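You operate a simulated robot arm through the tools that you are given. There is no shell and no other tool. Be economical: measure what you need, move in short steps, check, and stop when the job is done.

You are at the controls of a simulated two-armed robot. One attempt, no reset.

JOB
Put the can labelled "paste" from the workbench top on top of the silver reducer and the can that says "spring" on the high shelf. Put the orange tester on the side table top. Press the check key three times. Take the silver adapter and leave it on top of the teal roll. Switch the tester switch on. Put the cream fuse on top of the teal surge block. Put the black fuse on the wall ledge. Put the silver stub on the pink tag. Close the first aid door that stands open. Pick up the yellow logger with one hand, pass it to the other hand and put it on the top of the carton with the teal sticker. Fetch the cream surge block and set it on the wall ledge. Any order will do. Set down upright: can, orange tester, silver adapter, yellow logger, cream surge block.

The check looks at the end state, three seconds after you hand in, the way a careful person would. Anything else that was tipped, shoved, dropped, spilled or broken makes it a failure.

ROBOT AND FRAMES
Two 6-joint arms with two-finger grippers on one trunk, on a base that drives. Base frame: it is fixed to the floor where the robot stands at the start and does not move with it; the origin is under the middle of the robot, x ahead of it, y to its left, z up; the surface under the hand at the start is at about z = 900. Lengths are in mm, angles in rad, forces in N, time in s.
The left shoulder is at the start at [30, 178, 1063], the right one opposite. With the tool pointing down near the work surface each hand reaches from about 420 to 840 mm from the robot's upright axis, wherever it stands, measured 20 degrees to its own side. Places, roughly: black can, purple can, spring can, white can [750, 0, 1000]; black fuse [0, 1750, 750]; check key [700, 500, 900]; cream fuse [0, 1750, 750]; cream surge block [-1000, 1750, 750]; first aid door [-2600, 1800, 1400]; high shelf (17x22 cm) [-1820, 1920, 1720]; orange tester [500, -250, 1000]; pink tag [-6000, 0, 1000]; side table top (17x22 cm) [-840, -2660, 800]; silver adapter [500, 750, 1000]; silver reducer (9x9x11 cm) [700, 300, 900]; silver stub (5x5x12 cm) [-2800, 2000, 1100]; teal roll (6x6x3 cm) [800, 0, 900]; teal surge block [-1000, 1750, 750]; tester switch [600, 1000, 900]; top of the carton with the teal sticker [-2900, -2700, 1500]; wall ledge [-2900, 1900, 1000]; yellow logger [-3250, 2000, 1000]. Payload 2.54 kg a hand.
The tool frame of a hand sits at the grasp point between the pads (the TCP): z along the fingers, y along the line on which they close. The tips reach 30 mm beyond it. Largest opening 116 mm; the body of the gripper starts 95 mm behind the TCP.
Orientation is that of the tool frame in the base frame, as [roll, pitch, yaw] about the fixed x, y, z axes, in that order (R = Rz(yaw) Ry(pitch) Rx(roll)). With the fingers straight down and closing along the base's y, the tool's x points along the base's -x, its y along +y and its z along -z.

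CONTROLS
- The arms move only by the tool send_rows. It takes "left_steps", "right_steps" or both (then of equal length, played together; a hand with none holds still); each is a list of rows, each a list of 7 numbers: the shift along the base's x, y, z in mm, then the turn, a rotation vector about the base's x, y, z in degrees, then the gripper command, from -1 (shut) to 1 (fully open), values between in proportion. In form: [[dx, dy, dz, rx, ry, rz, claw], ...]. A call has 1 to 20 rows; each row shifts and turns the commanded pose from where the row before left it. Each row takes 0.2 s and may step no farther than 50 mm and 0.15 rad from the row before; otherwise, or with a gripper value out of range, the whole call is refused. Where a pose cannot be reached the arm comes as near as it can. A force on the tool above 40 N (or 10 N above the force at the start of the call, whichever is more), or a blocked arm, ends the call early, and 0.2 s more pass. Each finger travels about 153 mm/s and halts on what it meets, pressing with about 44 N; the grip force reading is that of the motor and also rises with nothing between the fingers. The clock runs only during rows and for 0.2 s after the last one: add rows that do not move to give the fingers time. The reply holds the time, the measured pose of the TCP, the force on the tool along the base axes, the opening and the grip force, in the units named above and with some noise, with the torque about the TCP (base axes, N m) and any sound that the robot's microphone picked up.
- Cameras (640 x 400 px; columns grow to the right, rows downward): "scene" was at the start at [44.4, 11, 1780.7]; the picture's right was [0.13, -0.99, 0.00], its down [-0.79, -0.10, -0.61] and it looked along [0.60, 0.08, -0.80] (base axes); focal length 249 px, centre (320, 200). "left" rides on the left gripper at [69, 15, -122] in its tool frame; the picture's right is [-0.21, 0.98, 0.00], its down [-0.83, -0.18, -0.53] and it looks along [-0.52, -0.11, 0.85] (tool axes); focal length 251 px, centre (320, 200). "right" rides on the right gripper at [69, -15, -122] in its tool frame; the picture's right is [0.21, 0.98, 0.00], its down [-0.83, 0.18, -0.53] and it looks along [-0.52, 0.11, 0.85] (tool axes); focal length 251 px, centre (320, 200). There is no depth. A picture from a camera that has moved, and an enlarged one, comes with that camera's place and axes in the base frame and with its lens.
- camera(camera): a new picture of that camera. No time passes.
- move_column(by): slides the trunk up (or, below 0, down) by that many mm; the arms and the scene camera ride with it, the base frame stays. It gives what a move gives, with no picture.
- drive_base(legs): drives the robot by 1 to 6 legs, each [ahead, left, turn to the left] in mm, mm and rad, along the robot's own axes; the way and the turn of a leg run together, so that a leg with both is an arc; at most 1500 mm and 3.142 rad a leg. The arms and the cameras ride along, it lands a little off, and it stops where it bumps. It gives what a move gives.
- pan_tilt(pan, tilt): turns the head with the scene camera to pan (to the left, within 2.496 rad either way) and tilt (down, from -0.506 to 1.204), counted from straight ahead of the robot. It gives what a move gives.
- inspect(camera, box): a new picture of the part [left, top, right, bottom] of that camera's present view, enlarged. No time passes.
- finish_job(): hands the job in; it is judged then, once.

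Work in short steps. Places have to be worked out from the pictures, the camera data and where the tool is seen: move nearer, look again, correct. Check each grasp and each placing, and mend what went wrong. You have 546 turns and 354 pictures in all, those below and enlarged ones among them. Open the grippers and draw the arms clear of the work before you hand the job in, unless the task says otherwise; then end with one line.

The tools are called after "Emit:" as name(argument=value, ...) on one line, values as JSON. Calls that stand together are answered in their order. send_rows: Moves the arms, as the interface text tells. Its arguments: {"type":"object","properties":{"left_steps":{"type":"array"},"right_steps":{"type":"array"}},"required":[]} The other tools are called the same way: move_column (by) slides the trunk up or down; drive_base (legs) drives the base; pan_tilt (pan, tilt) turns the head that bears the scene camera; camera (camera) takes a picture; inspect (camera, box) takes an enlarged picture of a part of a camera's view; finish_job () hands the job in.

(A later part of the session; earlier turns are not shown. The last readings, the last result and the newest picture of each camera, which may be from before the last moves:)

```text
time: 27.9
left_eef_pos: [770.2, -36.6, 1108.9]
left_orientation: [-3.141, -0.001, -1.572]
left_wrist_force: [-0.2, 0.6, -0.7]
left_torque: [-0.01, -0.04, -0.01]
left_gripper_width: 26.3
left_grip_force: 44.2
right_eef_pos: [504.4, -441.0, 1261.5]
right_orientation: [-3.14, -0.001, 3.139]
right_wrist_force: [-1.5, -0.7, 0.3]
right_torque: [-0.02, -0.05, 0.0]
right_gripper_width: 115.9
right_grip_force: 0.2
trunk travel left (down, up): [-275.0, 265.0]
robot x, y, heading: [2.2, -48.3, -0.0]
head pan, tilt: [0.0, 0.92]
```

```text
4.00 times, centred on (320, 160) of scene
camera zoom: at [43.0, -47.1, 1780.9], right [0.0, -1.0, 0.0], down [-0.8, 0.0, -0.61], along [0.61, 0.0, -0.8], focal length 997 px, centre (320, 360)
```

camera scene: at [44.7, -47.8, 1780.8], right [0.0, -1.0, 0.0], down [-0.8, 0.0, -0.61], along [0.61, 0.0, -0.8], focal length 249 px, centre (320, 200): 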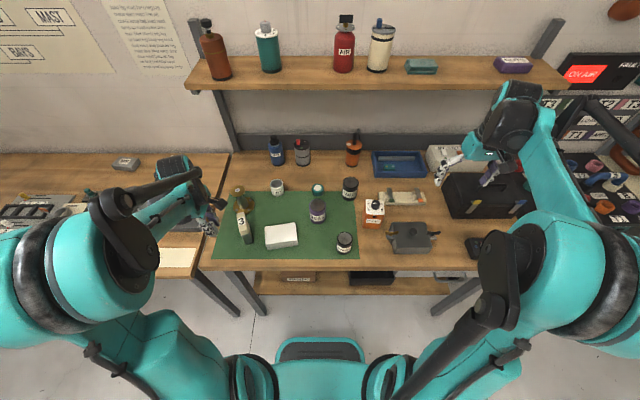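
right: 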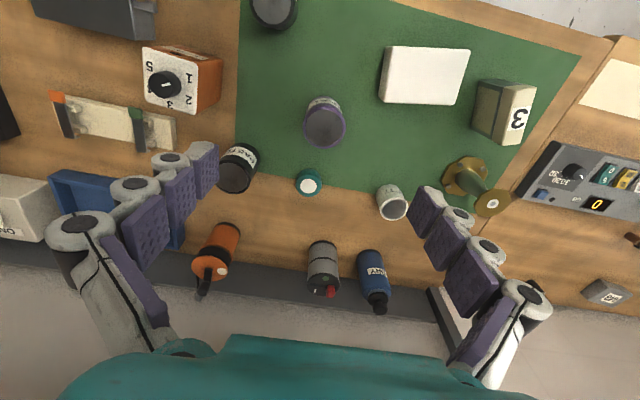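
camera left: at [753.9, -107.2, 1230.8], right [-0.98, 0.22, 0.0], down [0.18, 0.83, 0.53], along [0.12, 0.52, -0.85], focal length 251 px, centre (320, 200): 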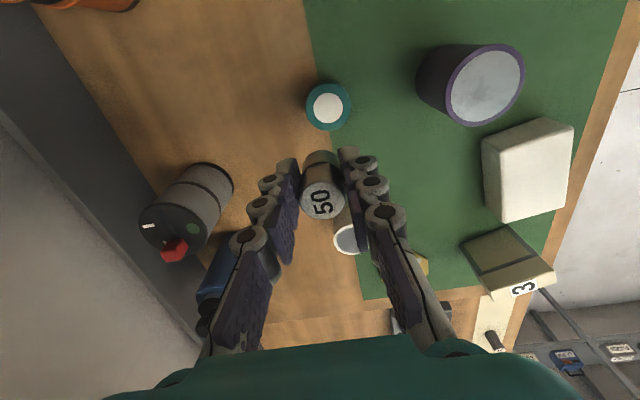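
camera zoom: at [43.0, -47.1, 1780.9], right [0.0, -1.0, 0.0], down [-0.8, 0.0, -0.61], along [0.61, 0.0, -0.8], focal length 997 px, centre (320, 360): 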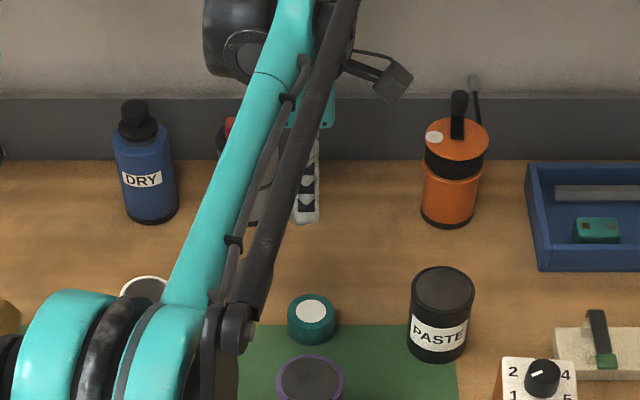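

Roll at about (761, −42). Adjust and lower to just above it.

Emit:
send_rows(left_steps=[[-9, -5, -40, 0, 0, 0, -1], [0, 0, -45, 0, 0, 0, -1], [0, 0, -35, 0, 0, 0, -1], [0, 0, 0, 0, 0, 0, -1]])

Emit:
camera(camera="left")

Emit:
inspect(camera="scene", box=[260, 150, 400, 237])

```text
time: 28.9
left_eef_pos: [759.0, -41.6, 989.7]
left_orientation: [3.141, 0.0, -1.572]
left_wrist_force: [-0.1, -0.6, 0.1]
left_torque: [-0.03, -0.03, 0.01]
left_gripper_width: 26.4
left_grip_force: 44.0
right_eef_pos: [505.9, -441.7, 1260.1]
right_orientation: [-3.141, 0.001, 3.141]
right_wrist_force: [-0.2, 0.8, -0.4]
right_torque: [0.01, -0.02, 0.01]
right_gripper_width: 115.7
right_grip_force: 0.1
trunk travel left (down, up): [-275.0, 265.0]
robot x, y, heading: [-0.9, -49.1, 0.002]
head pan, tilt: [0.0, 0.92]
```

```text
315 pictures are left
camera left: at [743.5, -112.0, 1110.0], right [-0.98, 0.22, 0.0], down [0.18, 0.83, 0.53], along [0.12, 0.52, -0.85], focal length 251 px, centre (320, 200)
```

left: 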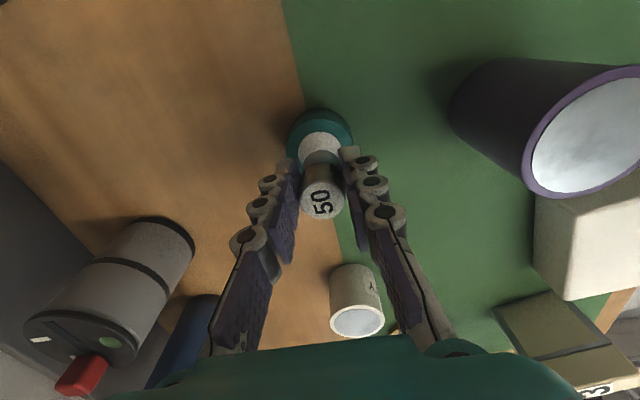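

```text
4.57 times, centred on (330, 194) of scene
camera zoom: at [44.4, -48.1, 1780.8], right [0.0, -1.0, 0.0], down [-0.8, 0.0, -0.61], along [0.61, 0.0, -0.8], focal length 1140 px, centre (274, 230)
```

zoom: 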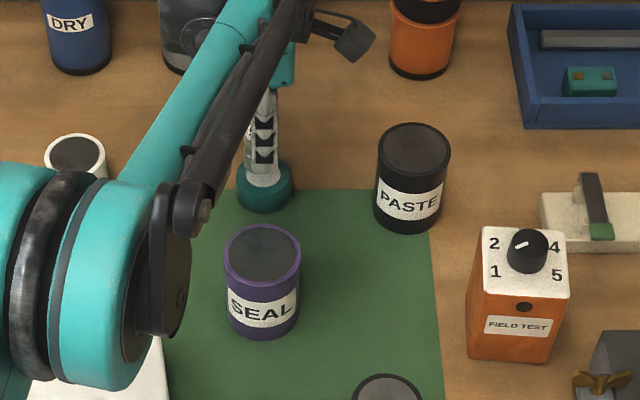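

Slight −4 mm y shift, then lower gently to contact.

Emit:
send_rows(left_steps=[[0, -4, -10, 0, 0, 0, -1], [0, 0, -5, 0, 0, 0, -1], [0, 0, -3, 0, 0, 0, -1], [0, 0, 0, 0, 0, 0, -1]])

Emit:
inspect(camera="left", box=[240, 90, 400, 220])

Emit:
inspect(camera="scene", box=[290, 160, 360, 204])

```text
time: 29.9
left_eef_pos: [756.5, -47.2, 973.1]
left_orientation: [-3.137, 0.001, -1.572]
left_wrist_force: [9.2, -0.7, 30.1]
left_torque: [0.1, -0.43, -0.03]
left_gripper_width: 26.4
left_grip_force: 44.1
right_eef_pos: [505.6, -441.9, 1260.4]
right_orientation: [-3.141, 0.003, 3.14]
right_wrist_force: [0.9, -0.1, 0.1]
right_torque: [0.01, 0.02, 0.03]
right_gripper_width: 116.0
right_grip_force: 0.0
trunk travel left (down, up): [-275.0, 265.0]
robot x, y, heading: [1.6, -48.4, 0.0]
head pan, tilt: [0.0, 0.92]
```

```text
3.08 times, centred on (320, 155) of left
camera zoom: at [739.8, -117.1, 1094.2], right [-0.98, 0.22, 0.0], down [0.18, 0.83, 0.53], along [0.12, 0.52, -0.85], focal length 774 px, centre (320, 338)
```

zoom: 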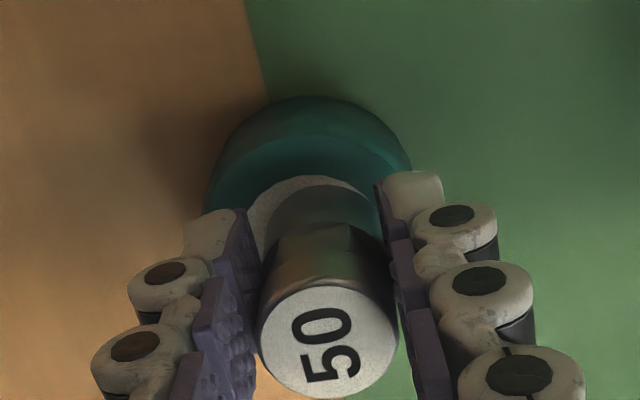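

```text
9.09 times, centred on (325, 182) of scene
camera zoom: at [41.9, -48.2, 1781.2], right [0.0, -1.0, 0.0], down [-0.79, 0.0, -0.61], along [0.61, 0.0, -0.79], focal length 2267 px, centre (274, 364)
```

zoom: 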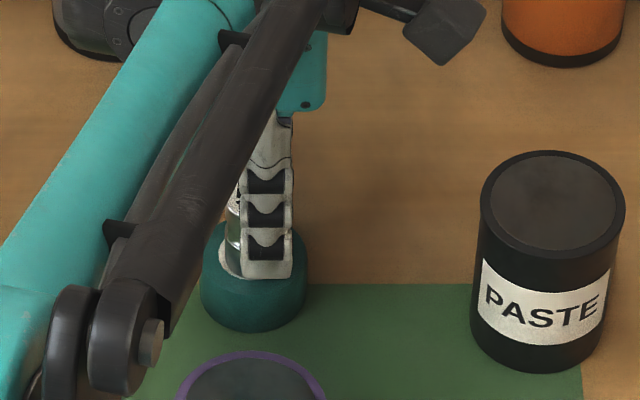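

In contact (30 N). Ease up 1.5 mm and open slightly, then look.

Emit:
send_rows(left_steps=[[0, 0, 2, 0, 0, 0, -1], [0, 0, 0, 0, 0, 0, -1], [0, 0, 0, 0, 0, 0, -0.4], [0, 0, 0, 0, 0, 0, -0.3], [0, 0, 0, 0, 0, 0, -0.1], [0, 0, 0, 0, 0, 0, -0.1]])

Emit:
inspect(camera="left", box=[240, 90, 400, 220])

```text
time: 31.2
left_eef_pos: [755.8, -47.4, 972.2]
left_orientation: [3.142, 0.001, -1.572]
left_wrist_force: [0.7, 0.5, 0.0]
left_torque: [0.0, 0.01, 0.0]
left_gripper_width: 52.3
left_grip_force: 0.0
right_eef_pos: [506.1, -442.7, 1259.6]
right_orientation: [3.14, 0.0, 3.139]
right_wrist_force: [-0.3, 0.1, -0.5]
right_torque: [-0.02, 0.03, 0.0]
right_gripper_width: 115.8
right_grip_force: 0.1
trunk travel left (down, up): [-275.0, 265.0]
robot x, y, heading: [-2.1, -47.3, -0.009]
head pan, tilt: [0.0, 0.92]
```

```text
3.08 times, centred on (320, 155) of left
camera zoom: at [741.1, -117.3, 1093.6], right [-0.98, 0.22, 0.0], down [0.18, 0.83, 0.53], along [0.12, 0.52, -0.85], focal length 774 px, centre (320, 338)
```

zoom: 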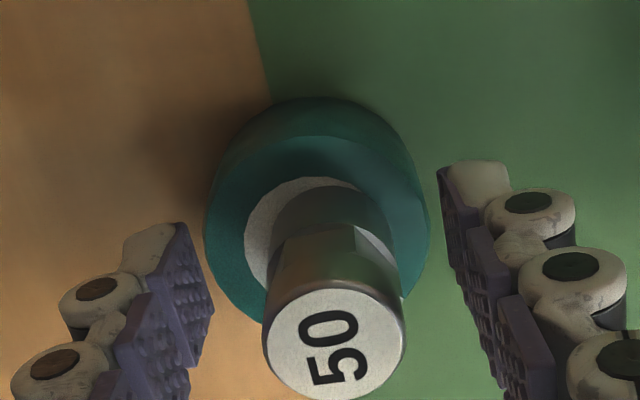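

Adapter stands on the roll. Rise clear, and move over the paste can at about (752, −179).

Emit:
send_rows(left_steps=[[0, 0, 40, 0, 0, 0, 0], [0, 0, 45, 0, 0, 0, 0.5], [0, 0, 45, 0, 0, 0, 1], [0, -44, 0, 0, 0, 0, 1], [0, -44, 0, 0, 0, 0, 1], [-2, -44, 0, 0, 0, 0, 1], [0, 0, 0, 0, 0, 0, 1]])

Emit:
camera(camera="left")

Emit:
camera(camera="scene")

```text
time: 32.9
left_eef_pos: [737.4, -174.8, 1102.5]
left_orientation: [3.141, 0.0, -1.572]
left_wrist_force: [0.3, 0.3, 0.5]
left_torque: [0.0, 0.03, 0.02]
left_gripper_width: 116.2
left_grip_force: 0.0
left hand out of reach, approached as far as the arm can: row 5, 6
right_eef_pos: [507.0, -441.8, 1259.2]
right_orientation: [-3.141, -0.002, 3.141]
right_wrist_force: [0.6, 0.1, 0.0]
right_torque: [-0.03, 0.05, 0.03]
right_gripper_width: 116.1
right_grip_force: 0.0
trunk travel left (down, up): [-275.0, 265.0]
robot x, y, heading: [-0.5, -44.9, -0.005]
head pan, tilt: [0.0, 0.92]
```

```text
310 pictures are left
camera left: at [721.2, -244.7, 1222.4], right [-0.98, 0.22, 0.0], down [0.18, 0.83, 0.53], along [0.11, 0.52, -0.85], focal length 251 px, centre (320, 200)
```

left: 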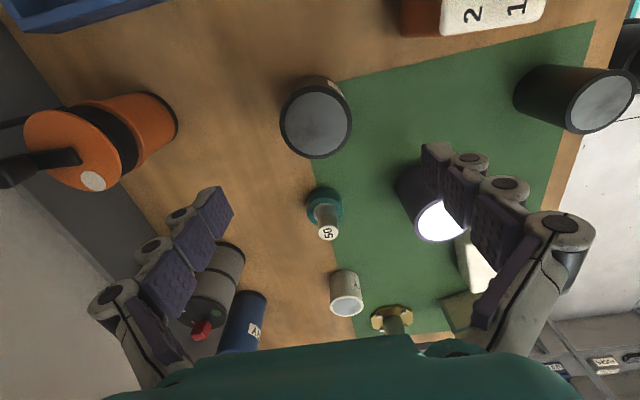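

```text
309 pictures are left
camera scene: at [45.4, -46.9, 1780.8], right [0.0, -1.0, 0.0], down [-0.8, 0.0, -0.61], along [0.61, 0.0, -0.8], focal length 249 px, centre (320, 200)
```

scene: 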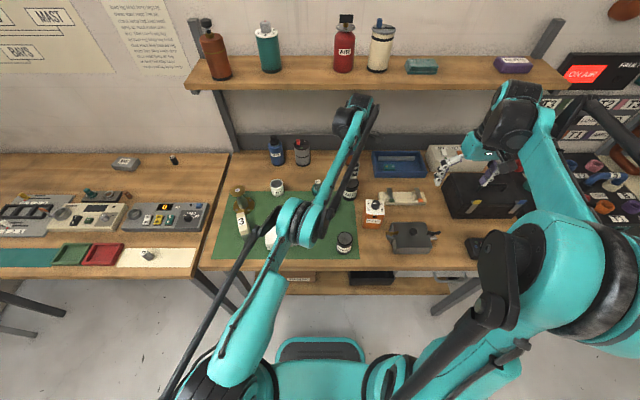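

Just short of reach; nudge the base forward 50 and right 60.

Emit:
drive_base(legs=[[50, -60, 0]])

Emit:
camera(camera="left")

```text
time: 33.9
left_eef_pos: [787.0, -236.5, 1102.2]
left_orientation: [3.14, 0.002, -1.572]
left_wrist_force: [0.2, -0.4, 0.6]
left_torque: [0.06, 0.04, -0.01]
left_gripper_width: 115.9
left_grip_force: 0.0
right_eef_pos: [557.1, -503.5, 1258.0]
right_orientation: [3.14, -0.003, 3.141]
right_wrist_force: [0.3, -0.5, -0.2]
right_torque: [0.05, 0.05, 0.01]
right_gripper_width: 116.1
right_grip_force: 0.1
trunk travel left (down, up): [-275.0, 265.0]
robot x, y, heading: [48.3, -109.1, -0.001]
head pan, tilt: [0.0, 0.92]
```

```text
308 pictures are left
camera left: at [771.4, -305.9, 1221.7], right [-0.98, 0.22, 0.0], down [0.18, 0.82, 0.53], along [0.11, 0.52, -0.85], focal length 251 px, centre (320, 200)
```

left: 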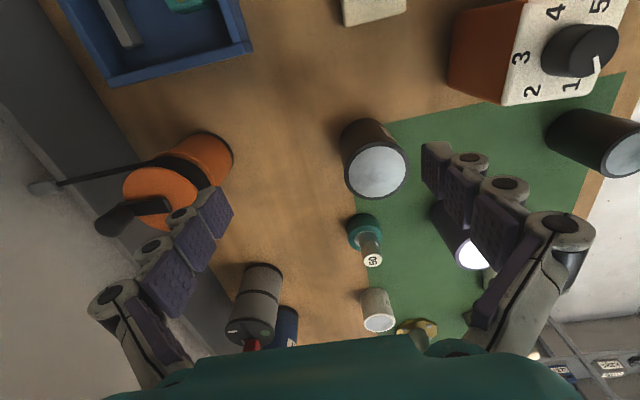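

Paste can top at about (738, −177, 976). Move over it and check just above.

Emit:
send_rows(left_steps=[[-25, 30, 0, 0, 0, 0, 1], [-24, 29, -20, 0, 0, 0, 1], [0, 0, -45, 0, 0, 0, 1], [0, 0, 0, 0, 0, 0, 1]])

Emit:
camera(camera="left")

```text
time: 34.9
left_eef_pos: [738.0, -173.7, 1037.0]
left_orientation: [-3.141, 0.002, -1.573]
left_wrist_force: [0.1, -0.1, 0.6]
left_torque: [-0.01, -0.02, 0.0]
left_gripper_width: 116.0
left_grip_force: 0.0
right_eef_pos: [556.1, -501.3, 1260.1]
right_orientation: [3.141, 0.0, 3.14]
right_wrist_force: [0.2, 0.6, 0.2]
right_torque: [0.01, -0.02, 0.0]
right_gripper_width: 116.1
right_grip_force: 0.0
trunk travel left (down, up): [-275.0, 265.0]
robot x, y, heading: [45.5, -107.3, -0.002]
head pan, tilt: [0.0, 0.92]
```

```text
307 pictures are left
camera left: at [721.9, -244.7, 1157.5], right [-0.98, 0.22, 0.0], down [0.18, 0.83, 0.53], along [0.12, 0.52, -0.85], focal length 251 px, centre (320, 200)
```

left: 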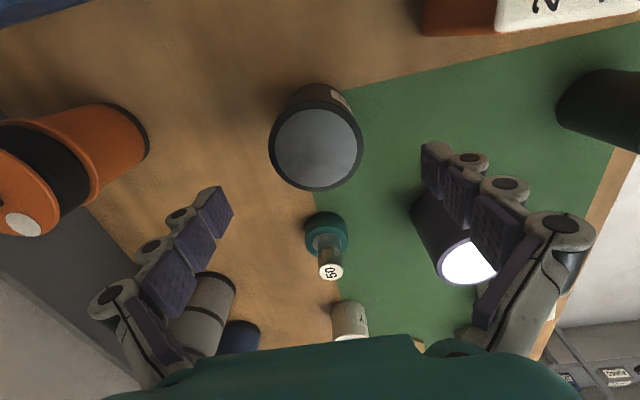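

Aligned within a few mm. Descend around the can and close.

Emit:
send_rows(left_steps=[[2, -5, -30, 0, 0, 0, 1], [0, 0, -40, 0, 0, 0, 1], [0, 0, -17, 0, 0, 0, 1], [0, 0, 0, 0, 0, 0, 0.4], [0, 0, 0, 0, 0, 0, -1], [0, 0, 0, 0, 0, 0, -1]])

Emit:
camera(camera="left")

```text
time: 36.3
left_eef_pos: [740.4, -180.6, 949.0]
left_orientation: [3.14, 0.001, -1.573]
left_wrist_force: [-0.6, -1.1, 1.2]
left_torque: [-0.03, -0.03, 0.07]
left_gripper_width: 64.1
left_grip_force: 44.3
right_eef_pos: [556.4, -501.9, 1259.6]
right_orientation: [3.142, 0.0, 3.139]
right_wrist_force: [0.2, 0.7, 0.8]
right_torque: [-0.02, 0.0, -0.01]
right_gripper_width: 115.9
right_grip_force: 0.0
trunk travel left (down, up): [-275.0, 265.0]
robot x, y, heading: [48.4, -110.1, -0.003]
head pan, tilt: [0.0, 0.92]
```

```text
306 pictures are left
camera left: at [723.6, -251.0, 1070.6], right [-0.98, 0.22, 0.0], down [0.18, 0.83, 0.53], along [0.12, 0.52, -0.85], focal length 251 px, centre (320, 200)
```

left: 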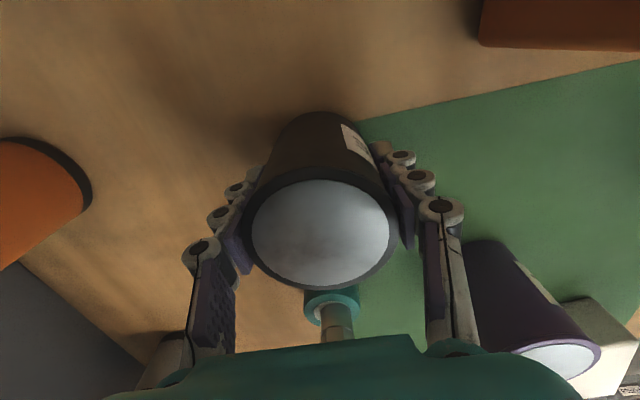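

Held. Lift and carry toward the reducer, stopping short to look.

Emit:
send_rows(left_steps=[[0, 0, 40, 0, 0, 0, -1], [0, 0, 45, 0, 0, 0, -1], [0, 0, 45, 0, 0, 0, -1], [0, 0, 45, 0, 0, 0, -1], [-6, 40, 0, 0, 0, 0, -1], [-6, 40, 0, 0, 0, 0, -1], [-6, 40, 0, 0, 0, 0, -1], [-6, 40, 0, 0, 0, 0, -1], [-6, 40, 0, 0, 0, 0, -1], [-6, 40, 0, 0, 0, 0, -1], [-6, 40, 0, 0, 0, 0, -1], [-6, 40, 0, 0, 0, 0, -1], [0, 0, 0, 0, 0, 0, -1]])

Emit:
camera(camera="left")

Emit:
inspect(camera="scene", box=[160, 110, 400, 260])

```text
time: 39.1
left_eef_pos: [691.0, 139.1, 1123.5]
left_orientation: [-3.142, -0.001, -1.574]
left_wrist_force: [0.9, -1.3, -3.0]
left_torque: [0.0, -0.01, 0.02]
left_gripper_width: 64.6
left_grip_force: 44.0
right_eef_pos: [556.3, -502.5, 1259.4]
right_orientation: [-3.141, -0.001, 3.141]
right_wrist_force: [0.3, -0.1, -1.3]
right_torque: [-0.02, 0.01, 0.0]
right_gripper_width: 116.2
right_grip_force: 0.0
trunk travel left (down, up): [-275.0, 265.0]
robot x, y, heading: [48.8, -106.8, -0.002]
head pan, tilt: [0.0, 0.92]
```

```text
305 pictures are left
camera left: at [676.0, 68.5, 1244.5], right [-0.98, 0.22, 0.0], down [0.18, 0.82, 0.53], along [0.12, 0.52, -0.85], focal length 251 px, centre (320, 200)
```

left: 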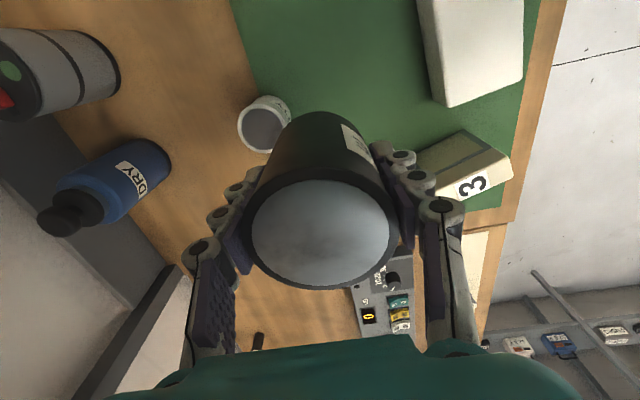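

```text
2.67 times, centred on (280, 185) of scene
camera zoom: at [95.0, -108.6, 1780.8], right [0.0, -1.0, 0.0], down [-0.8, 0.0, -0.61], along [0.61, 0.0, -0.8], focal length 665 px, centre (427, 240)
```

zoom: 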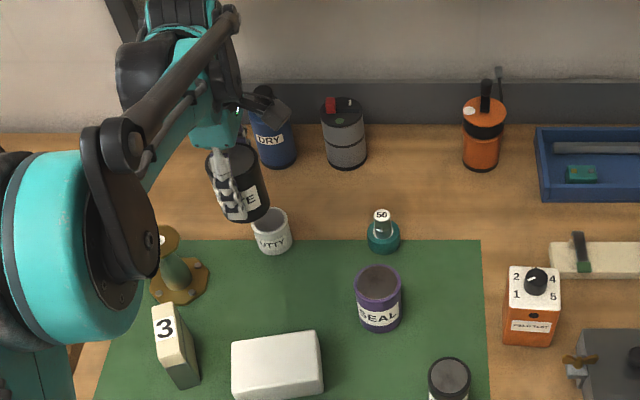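

Earlier views give the reducer axis at (681, 277), top z≈1010. Move the can over it and lower to just above.

Emit:
send_rows(left_steps=[[-3, 46, 0, 0, 0, 0, -1], [-3, 46, 0, 0, 0, 0, -1], [-4, 46, 0, 0, 0, 0, -1], [0, 0, -30, 0, 0, 0, -1], [0, 0, -10, 0, 0, 0, -1], [0, 0, 0, 0, 0, 0, -1]])

Emit:
camera(camera="left")

Emit:
inspect(camera="scene", box=[120, 100, 320, 225])

```text
time: 40.5
left_eef_pos: [678.9, 275.0, 1083.4]
left_orientation: [3.141, 0.002, -1.573]
left_wrist_force: [-0.3, -1.3, -2.9]
left_torque: [0.0, 0.01, 0.02]
left_gripper_width: 64.2
left_grip_force: 43.9
right_eef_pos: [555.8, -501.2, 1261.1]
right_orientation: [3.141, 0.001, 3.141]
right_wrist_force: [0.0, 0.5, -0.1]
right_torque: [-0.01, -0.03, -0.01]
right_gripper_width: 115.9
right_grip_force: 0.1
trunk travel left (down, up): [-275.0, 265.0]
robot x, y, heading: [47.8, -110.7, -0.002]
head pan, tilt: [0.0, 0.92]
```

```text
303 pictures are left
camera left: at [664.3, 206.0, 1204.5], right [-0.98, 0.22, 0.0], down [0.18, 0.83, 0.53], along [0.12, 0.52, -0.85], focal length 251 px, centre (320, 200)
```

left: 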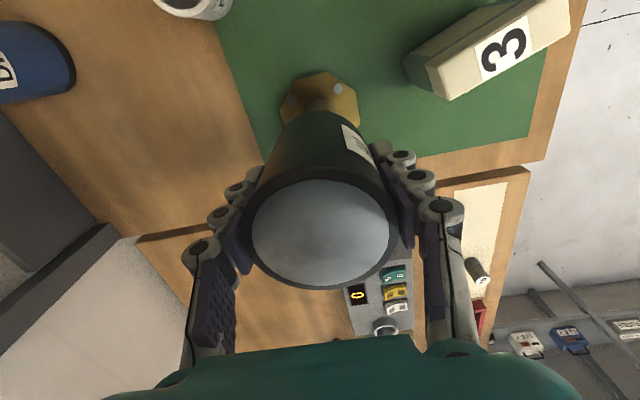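

```text
3.20 times, centred on (220, 162) of scene
camera zoom: at [94.9, -107.2, 1780.8], right [0.0, -1.0, 0.0], down [-0.8, 0.0, -0.61], along [0.61, 0.0, -0.8], focal length 798 px, centre (640, 320)
```

zoom: 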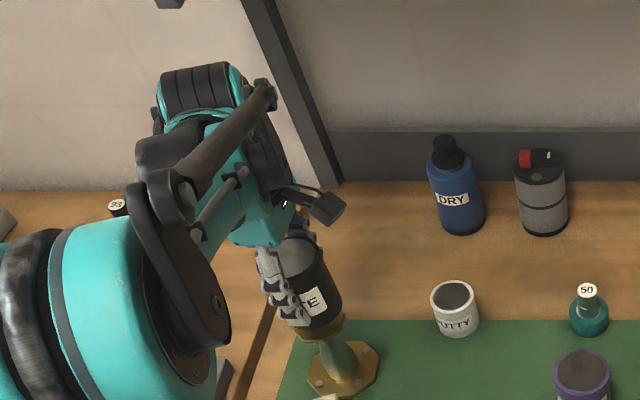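

Aligned with the flange. Lower gently to contact.

Emit:
send_rows(left_steps=[[0, 1, -10, 0, 0, 0, -1], [0, 0, -5, 0, 0, 0, -1], [0, 0, -4, 0, 0, 0, -1], [0, 0, -3, 0, 0, 0, -1], [0, 0, 0, 0, 0, 0, -1]])

Emit:
inspect(camera="scene", box=[180, 160, 260, 230])

```text
time: 41.7
left_eef_pos: [681.3, 278.7, 1062.7]
left_orientation: [3.141, 0.0, -1.572]
left_wrist_force: [0.1, -0.2, -2.5]
left_torque: [0.0, -0.01, 0.02]
left_gripper_width: 64.5
left_grip_force: 44.8
right_eef_pos: [556.1, -501.6, 1259.2]
right_orientation: [3.141, 0.0, 3.139]
right_wrist_force: [0.0, -0.8, 0.6]
right_torque: [0.0, -0.02, 0.01]
right_gripper_width: 116.0
right_grip_force: 0.1
trunk travel left (down, up): [-275.0, 265.0]
robot x, y, heading: [50.2, -106.2, -0.0]
head pan, tilt: [0.0, 0.92]
```

```text
5.71 times, centred on (220, 195) of scene
camera zoom: at [94.7, -107.1, 1780.8], right [0.0, -1.0, 0.0], down [-0.8, 0.0, -0.61], along [0.61, 0.0, -0.8], focal length 1425 px, centre (891, 229)
```

zoom: 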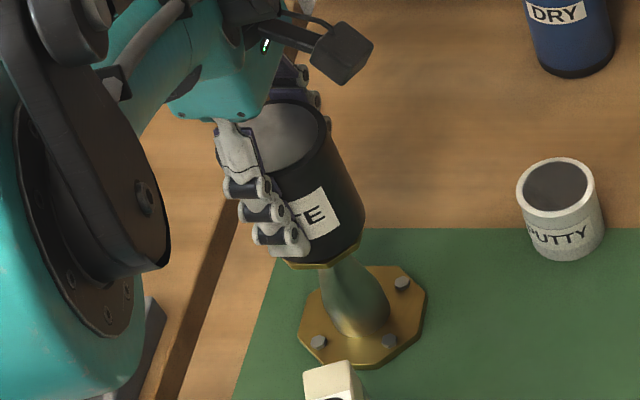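

Nearly touching. Lower 2 mm at a time with a small +y shift.

Emit:
send_rows(left_steps=[[0, 2, -2, 0, 0, 0, -1], [0, 0, -2, 0, 0, 0, -1], [0, 0, -2, 0, 0, 0, -1], [0, 0, 0, 0, 0, 0, -1]])

Emit:
inspect(camera="scene", box=[180, 160, 260, 230])

```text
time: 42.7
left_eef_pos: [681.6, 280.6, 1058.4]
left_orientation: [-3.14, 0.002, -1.572]
left_wrist_force: [10.7, 6.3, 32.4]
left_torque: [0.18, -0.56, 0.15]
left_gripper_width: 64.8
left_grip_force: 44.0
right_eef_pos: [555.1, -502.8, 1260.1]
right_orientation: [-3.14, 0.001, 3.14]
right_wrist_force: [-0.4, 0.2, 0.9]
right_torque: [-0.02, 0.01, 0.0]
right_gripper_width: 115.9
right_grip_force: 0.0
trunk travel left (down, up): [-275.0, 265.0]
robot x, y, heading: [49.5, -109.8, -0.004]
head pan, tilt: [0.0, 0.92]
```

```text
5.71 times, centred on (220, 195) of scene
camera zoom: at [92.4, -108.6, 1781.1], right [0.0, -1.0, 0.0], down [-0.79, 0.0, -0.61], along [0.61, 0.0, -0.79], focal length 1425 px, centre (891, 229)
```

zoom: 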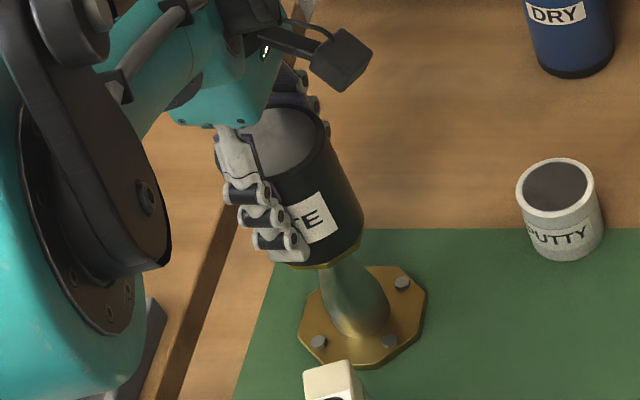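

Contact centred within ~4 mm (torques small). Ease up slightly and release.

Emit:
send_rows(left_steps=[[0, 0, 1.5, 0, 0, 0, -1], [0, 0, 0, 0, 0, 0, 0.2], [0, 0, 0, 0, 0, 0, 0.4], [0, 0, 0, 0, 0, 0, 0.6], [0, 0, 0, 0, 0, 0, 0.7]])

Emit:
camera(camera="left")

Emit:
inspect(camera="scene", box=[180, 160, 260, 230])

```text
time: 43.9
left_eef_pos: [682.5, 280.7, 1058.7]
left_orientation: [-3.141, -0.002, -1.573]
left_wrist_force: [0.6, -0.1, -0.4]
left_torque: [0.02, 0.01, 0.01]
left_gripper_width: 98.5
left_grip_force: 0.0
right_eef_pos: [556.4, -500.8, 1259.0]
right_orientation: [-3.141, 0.0, 3.139]
right_wrist_force: [-0.6, -0.4, -0.1]
right_torque: [-0.01, -0.02, -0.02]
right_gripper_width: 116.2
right_grip_force: 0.1
trunk travel left (down, up): [-275.0, 265.0]
robot x, y, heading: [48.4, -109.0, -0.001]
head pan, tilt: [0.0, 0.92]
```

```text
299 pictures are left
camera left: at [666.1, 210.6, 1179.7], right [-0.98, 0.22, 0.0], down [0.18, 0.83, 0.53], along [0.12, 0.52, -0.85], focal length 251 px, centre (320, 200)
```

left: 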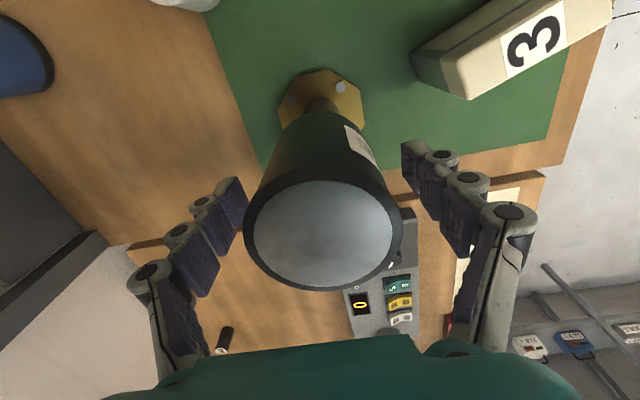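

```text
5.71 times, centred on (220, 195) of scene
camera zoom: at [94.3, -107.4, 1780.8], right [0.0, -1.0, 0.0], down [-0.8, 0.0, -0.61], along [0.61, 0.0, -0.8], focal length 1425 px, centre (891, 229)
```

zoom: 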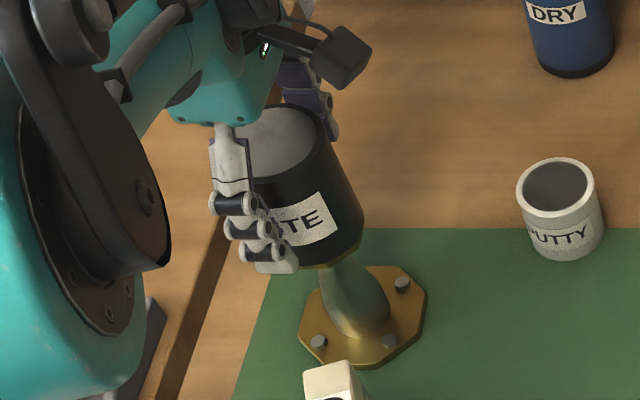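

Paste can stands on the reducer. Lift clear and drive left 400 to work the check key.

Emit:
send_rows(left_steps=[[0, 0, 40, 0, 0, 0, 0.8], [0, 0, 45, 0, 0, 0, 0.8], [0, 0, 45, 0, 0, 0, 0.8], [0, 0, 30, 0, 0, 0, 0.8], [0, 0, 0, 0, 0, 0, 0.8]])

Emit:
drive_base(legs=[[0, 400, 0]])

Emit:
camera(camera="left")

Emit:
camera(camera="scene")

```text
time: 45.1
left_eef_pos: [681.8, 282.8, 1219.0]
left_orientation: [3.141, -0.002, -1.573]
left_wrist_force: [0.3, 0.0, -0.1]
left_torque: [-0.03, 0.02, -0.02]
left_gripper_width: 104.4
left_grip_force: 0.0
right_eef_pos: [556.8, -500.5, 1259.8]
right_orientation: [-3.141, 0.001, 3.14]
right_wrist_force: [0.3, -0.8, 0.5]
right_torque: [-0.01, 0.03, 0.02]
right_gripper_width: 115.9
right_grip_force: 0.0
trunk travel left (down, up): [-275.0, 265.0]
robot x, y, heading: [50.9, -110.3, -0.001]
head pan, tilt: [0.0, 0.92]
```

```text
time: 47.6
left_eef_pos: [686.3, 675.4, 1219.6]
left_orientation: [3.14, 0.001, -1.579]
left_wrist_force: [-0.5, -0.1, -0.1]
left_torque: [-0.03, -0.02, -0.01]
left_gripper_width: 104.4
left_grip_force: 0.1
right_eef_pos: [556.0, -106.3, 1261.1]
right_orientation: [-3.141, 0.0, 3.133]
right_wrist_force: [-0.6, 1.4, 0.7]
right_torque: [-0.02, 0.02, 0.01]
right_gripper_width: 116.0
right_grip_force: 0.0
trunk travel left (down, up): [-275.0, 265.0]
robot x, y, heading: [53.9, 284.8, -0.007]
head pan, tilt: [0.0, 0.92]
```

```text
297 pictures are left
camera left: at [670.3, 606.0, 1340.6], right [-0.97, 0.22, 0.0], down [0.19, 0.82, 0.53], along [0.12, 0.52, -0.85], focal length 251 px, centre (320, 200)
```

left: 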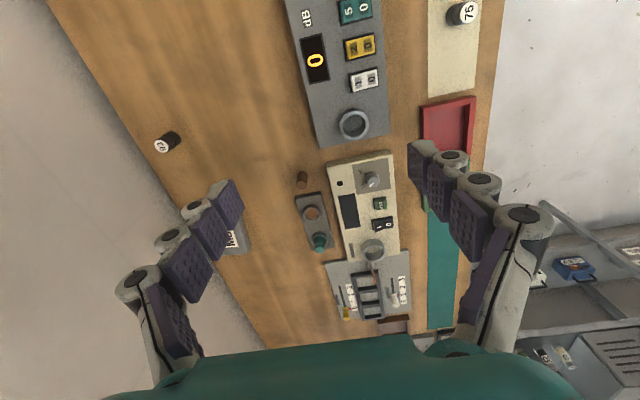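

```text
296 pictures are left
camera scene: at [96.5, 290.3, 1780.8], right [-0.01, -1.0, 0.0], down [-0.8, 0.01, -0.61], along [0.61, -0.01, -0.8], focal length 249 px, centre (320, 200)
```

scene: 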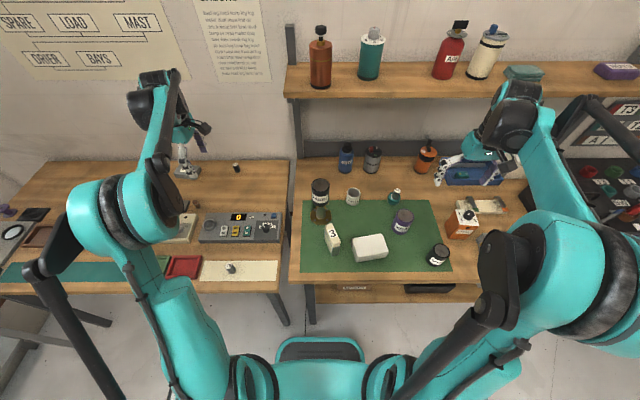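

Close the left gripper and move above the blue key near (688, 479).

Emit:
send_rows(left_steps=[[0, -39, -28, 0, 0, 0, 0], [0, -39, -28, 0, 0, 0, -1], [0, -39, -28, 0, 0, 0, -1], [0, -39, -28, 0, 0, 0, -1], [0, -39, -28, 0, 0, 0, -1], [0, 0, 0, 0, 0, 0, -1]])

Emit:
camera(camera="left")

Emit:
inspect(camera="scene", box=[180, 180, 300, 255])

```text
time: 49.0
left_eef_pos: [685.7, 484.5, 1078.3]
left_orientation: [-3.141, -0.002, -1.579]
left_wrist_force: [-0.5, 0.2, -0.1]
left_torque: [-0.02, 0.02, 0.0]
left_gripper_width: 0.1
left_grip_force: 28.2
right_eef_pos: [555.2, -106.5, 1260.4]
right_orientation: [3.14, 0.001, 3.134]
right_wrist_force: [-0.1, 0.1, -0.6]
right_torque: [-0.03, -0.05, -0.02]
right_gripper_width: 116.2
right_grip_force: 0.0
trunk travel left (down, up): [-275.0, 265.0]
robot x, y, heading: [53.3, 286.9, -0.008]
head pan, tilt: [0.0, 0.92]
```

```text
295 pictures are left
camera left: at [669.2, 414.8, 1200.1], right [-0.97, 0.22, 0.0], down [0.19, 0.82, 0.53], along [0.12, 0.52, -0.85], focal length 251 px, centre (320, 200)
```

left: 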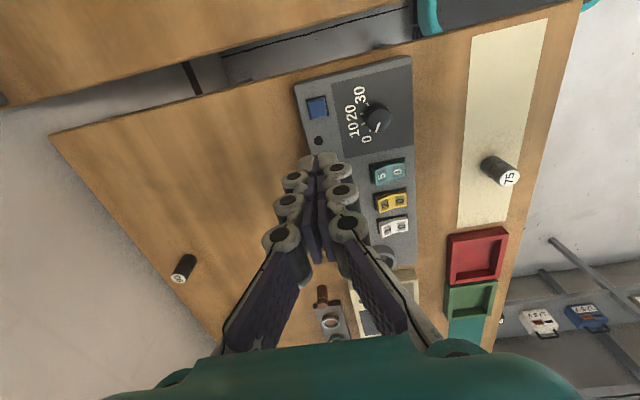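

```text
5.33 times, centred on (240, 218) of scene
camera zoom: at [96.0, 290.5, 1780.8], right [-0.01, -1.0, 0.0], down [-0.8, 0.01, -0.61], along [0.61, -0.01, -0.8], focal length 1330 px, centre (747, 107)
```

zoom: 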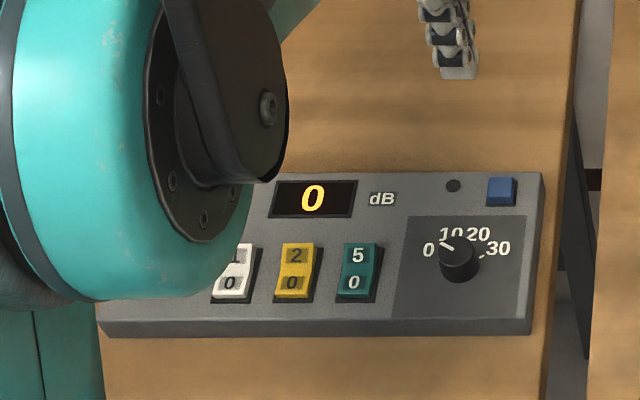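

Key confirmed at (688, 478). Descend to ~15 mm above it.

Emit:
send_rows(left_steps=[[2, -6, -45, 0, 0, 0, -1], [0, 0, -45, 0, 0, 0, -1], [0, 0, -45, 0, 0, 0, -1], [0, 0, 0, 0, 0, 0, -1]])

Emit:
camera(camera="left")

Emit:
inspect(camera="scene", box=[230, 190, 300, 234])

```text
time: 50.0
left_eef_pos: [689.9, 478.3, 946.0]
left_orientation: [3.142, 0.0, -1.581]
left_wrist_force: [-0.9, 0.8, -0.7]
left_torque: [0.0, -0.03, -0.02]
left_gripper_width: 0.0
left_grip_force: 28.3
right_eef_pos: [554.3, -107.0, 1260.4]
right_orientation: [3.141, 0.0, 3.133]
right_wrist_force: [0.6, -0.4, 0.7]
right_torque: [-0.02, -0.01, 0.02]
right_gripper_width: 116.1
right_grip_force: 0.0
trunk travel left (down, up): [-275.0, 265.0]
robot x, y, heading: [51.0, 291.5, -0.005]
head pan, tilt: [0.0, 0.92]
```

```text
293 pictures are left
camera left: at [672.9, 407.7, 1066.9], right [-0.97, 0.22, 0.0], down [0.19, 0.82, 0.53], along [0.12, 0.52, -0.85], focal length 251 px, centre (320, 200)
```

left: 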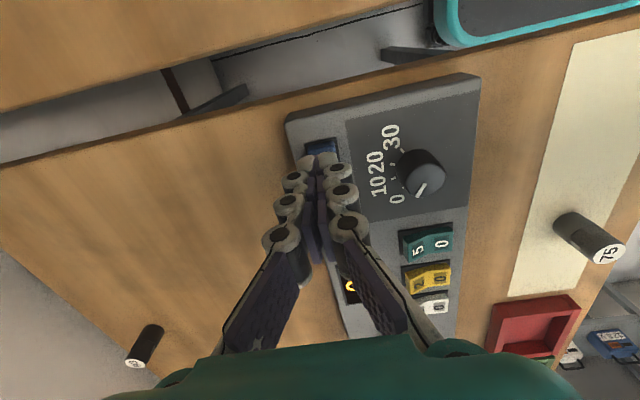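

```text
9.09 times, centred on (265, 212) of scene
camera zoom: at [95.3, 289.5, 1780.9], right [-0.01, -1.0, 0.0], down [-0.8, 0.01, -0.61], along [0.61, -0.01, -0.8], focal length 2267 px, centre (820, 91)
```

zoom: 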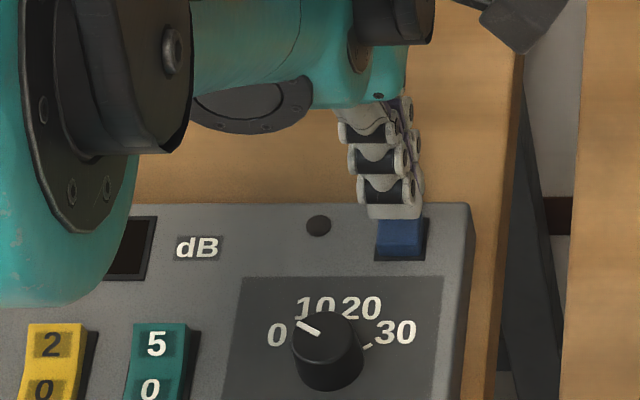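

Aligned. Descend slowly until it presses.

Emit:
send_rows(left_steps=[[0, 0, -10, 0, 0, 0, -1], [0, 0, -5, 0, 0, 0, -1], [0, 0, -3, 0, 0, 0, -1], [0, 0, -2, 0, 0, 0, -1], [0, 0, 0, 0, 0, 0, -1]])

Emit:
inspect(camera="scene", box=[230, 190, 300, 234])

```text
time: 51.2
left_eef_pos: [688.6, 477.0, 925.4]
left_orientation: [-3.141, -0.001, -1.579]
left_wrist_force: [0.7, -0.4, 2.1]
left_torque: [0.02, -0.03, 0.0]
left_gripper_width: 6.1
left_grip_force: 28.6
right_eef_pos: [555.3, -107.4, 1259.7]
right_orientation: [3.141, 0.002, 3.134]
right_wrist_force: [0.1, -0.3, 0.7]
right_torque: [0.0, -0.03, -0.02]
right_gripper_width: 115.9
right_grip_force: 0.1
trunk travel left (down, up): [-275.0, 265.0]
robot x, y, heading: [53.7, 291.7, -0.01]
head pan, tilt: [0.0, 0.92]
heard: click
```

```text
9.09 times, centred on (265, 212) of scene
camera zoom: at [96.4, 289.5, 1780.8], right [-0.01, -1.0, 0.0], down [-0.8, 0.01, -0.61], along [0.61, -0.01, -0.8], focal length 2267 px, centre (820, 91)
```

zoom: 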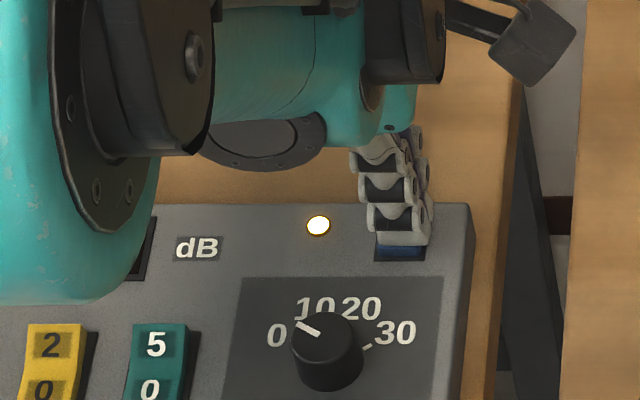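

Click and the lamp lit: one press. Release up 12 mm and check.

Emit:
send_rows(left_steps=[[0, 0, 15, 0, 0, 0, -1], [0, 0, 0, 0, 0, 0, -1]])

Emit:
inspect(camera="scene", box=[230, 190, 300, 234])

```text
time: 51.8
left_eef_pos: [689.3, 475.4, 940.8]
left_orientation: [-3.14, 0.001, -1.58]
left_wrist_force: [0.2, 0.2, 0.5]
left_torque: [0.03, 0.01, 0.02]
left_gripper_width: 0.0
left_grip_force: 28.5
right_eef_pos: [556.1, -107.3, 1260.3]
right_orientation: [3.141, 0.0, 3.133]
right_wrist_force: [-0.5, 0.0, 1.0]
right_torque: [0.01, 0.04, 0.0]
right_gripper_width: 115.9
right_grip_force: 0.1
trunk travel left (down, up): [-275.0, 265.0]
robot x, y, heading: [52.0, 287.3, -0.011]
head pan, tilt: [0.0, 0.92]
```

```text
9.09 times, centred on (265, 212) of scene
camera zoom: at [97.0, 289.6, 1780.8], right [-0.01, -1.0, 0.0], down [-0.8, 0.01, -0.61], along [0.61, -0.01, -0.8], focal length 2267 px, centre (820, 91)
```

zoom: 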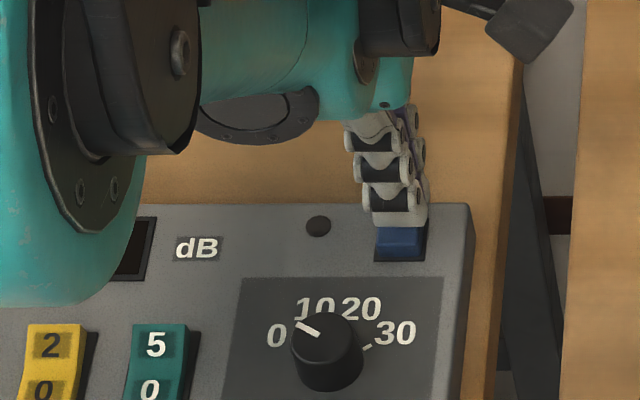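

Momentary lamp. Second press.

Emit:
send_rows(left_steps=[[0, 0, -10, 0, 0, 0, -1], [0, 0, -5, 0, 0, 0, -1], [0, 0, 0, 0, 0, 0, -1], [0, 0, 15, 0, 0, 0, -1], [0, 0, 0, 0, 0, 0, -1]])

```text
time: 53.0
left_eef_pos: [687.6, 476.3, 939.0]
left_orientation: [3.141, 0.0, -1.578]
left_wrist_force: [-0.5, 0.3, -0.1]
left_torque: [0.01, 0.04, 0.0]
left_gripper_width: 0.0
left_grip_force: 28.4
right_eef_pos: [555.3, -106.3, 1259.6]
right_orientation: [-3.141, -0.001, 3.133]
right_wrist_force: [-0.5, -0.2, -0.1]
right_torque: [-0.02, 0.04, -0.01]
right_gripper_width: 115.7
right_grip_force: 0.1
trunk travel left (down, up): [-275.0, 265.0]
robot x, y, heading: [52.2, 283.8, -0.005]
head pan, tilt: [0.0, 0.92]
heard: click
```

One click. Third press.

Emit:
send_rows(left_steps=[[0, 0, -10, 0, 0, 0, -1], [0, 0, -5, 0, 0, 0, -1], [0, 0, 0, 0, 0, 0, -1], [0, 0, 15, 0, 0, 0, -1], [0, 0, 0, 0, 0, 0, -1]])

```text
time: 54.2
left_eef_pos: [688.1, 474.8, 940.0]
left_orientation: [-3.141, -0.001, -1.58]
left_wrist_force: [0.5, 1.2, 0.2]
left_torque: [0.0, 0.0, -0.02]
left_gripper_width: 0.0
left_grip_force: 28.8
right_eef_pos: [554.4, -106.6, 1259.4]
right_orientation: [3.141, -0.001, 3.132]
right_wrist_force: [0.1, 0.3, 0.3]
right_torque: [0.01, -0.01, 0.0]
right_gripper_width: 116.1
right_grip_force: 0.0
trunk travel left (down, up): [-275.0, 265.0]
robot x, y, heading: [53.3, 290.6, -0.009]
head pan, tilt: [0.0, 0.92]
heard: click
```

Three presses done. Rise, drive left 300, and approach the tester switch.

Emit:
send_rows(left_steps=[[0, 0, 45, 0, 0, 0, -1], [0, 0, 45, 0, 0, 0, -1], [-20, 35, 25, 0, 0, 0, -1], [-25, 40, 0, 0, 0, 0, -1], [-25, 40, 0, 0, 0, 0, -1], [0, 0, 0, 0, 0, 0, -1]])

Emit:
drive_base(legs=[[0, 300, 0]])

Emit:
camera(camera="left")

Emit:
camera(camera="scene")

```text
time: 55.6
left_eef_pos: [616.1, 592.1, 1055.1]
left_orientation: [-3.141, 0.0, -1.581]
left_wrist_force: [-0.2, 0.3, -0.1]
left_torque: [-0.01, 0.01, -0.03]
left_gripper_width: 0.0
left_grip_force: 28.9
right_eef_pos: [555.2, -108.1, 1258.1]
right_orientation: [-3.141, 0.002, 3.134]
right_wrist_force: [0.0, 0.6, 0.3]
right_torque: [0.07, 0.0, 0.01]
right_gripper_width: 116.1
right_grip_force: 0.2
trunk travel left (down, up): [-275.0, 265.0]
robot x, y, heading: [53.8, 285.9, -0.014]
head pan, tilt: [0.0, 0.92]
```

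```text
time: 57.6
left_eef_pos: [618.9, 891.8, 1055.4]
left_orientation: [3.142, 0.0, -1.577]
left_wrist_force: [-0.6, -0.1, 0.1]
left_torque: [-0.03, 0.0, -0.02]
left_gripper_width: 0.1
left_grip_force: 28.7
right_eef_pos: [558.9, 190.6, 1259.2]
right_orientation: [3.141, -0.002, 3.133]
right_wrist_force: [1.7, 0.3, 1.1]
right_torque: [-0.03, 0.01, -0.03]
right_gripper_width: 116.0
right_grip_force: 0.1
trunk travel left (down, up): [-275.0, 265.0]
robot x, y, heading: [55.0, 587.7, -0.004]
head pan, tilt: [0.0, 0.92]
```

```text
289 pictures are left
camera left: at [603.2, 821.8, 1176.1], right [-0.98, 0.22, 0.0], down [0.19, 0.82, 0.53], along [0.12, 0.52, -0.85], focal length 251 px, centre (320, 200)
```

left: 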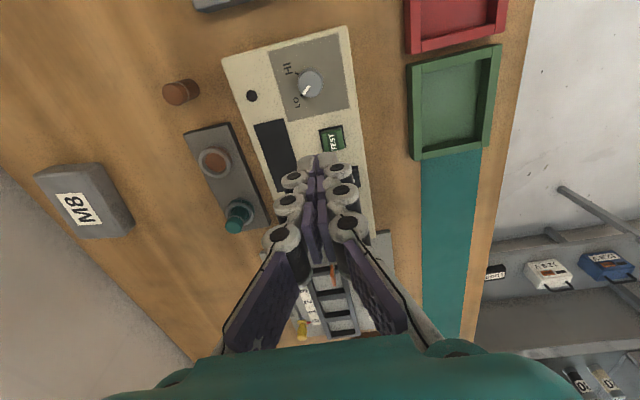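

```text
288 pictures are left
camera scene: at [98.7, 588.3, 1780.8], right [-0.01, -1.0, 0.0], down [-0.8, 0.01, -0.61], along [0.61, 0.0, -0.8], focal length 249 px, centre (320, 200)
```

scene: 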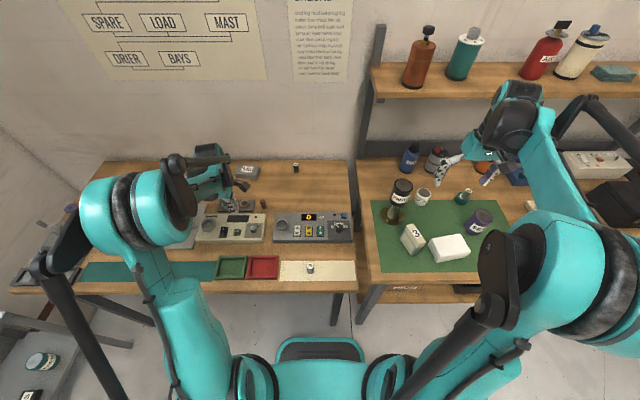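

Zoom on the tester panel.

Emit:
inspect(camera="scene", box=[180, 185, 300, 260])

Emit:
inspect(camera="left", box=[240, 80, 400, 240])

```text
5.33 times, centred on (240, 222) of scene
camera zoom: at [98.7, 588.3, 1780.8], right [-0.01, -1.0, 0.0], down [-0.8, 0.01, -0.61], along [0.61, 0.0, -0.8], focal length 1330 px, centre (747, 80)
```

zoom: 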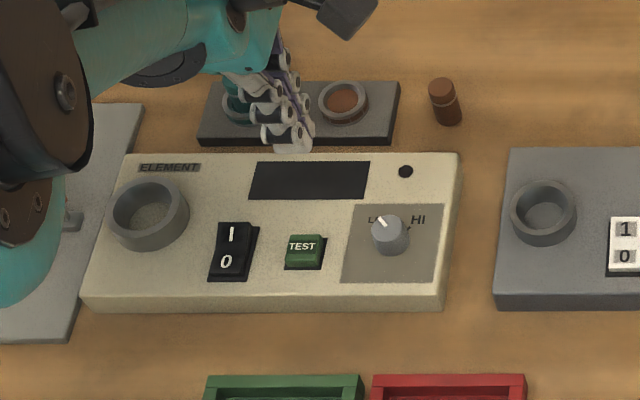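

```text
2.50 times, centred on (320, 160) of left
camera zoom: at [603.2, 821.8, 1176.1], right [-0.98, 0.22, 0.0], down [0.19, 0.82, 0.53], along [0.12, 0.52, -0.85], focal length 629 px, centre (320, 300)
```

zoom: 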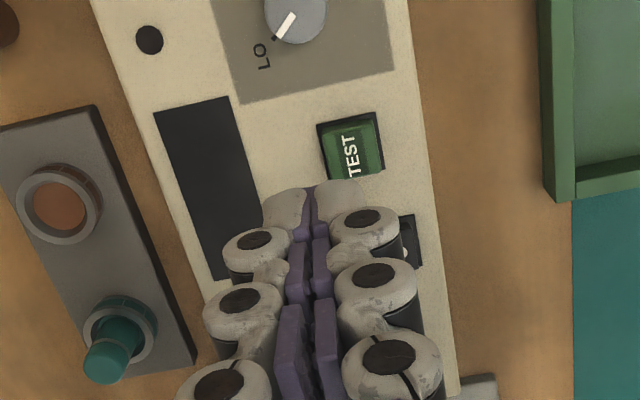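

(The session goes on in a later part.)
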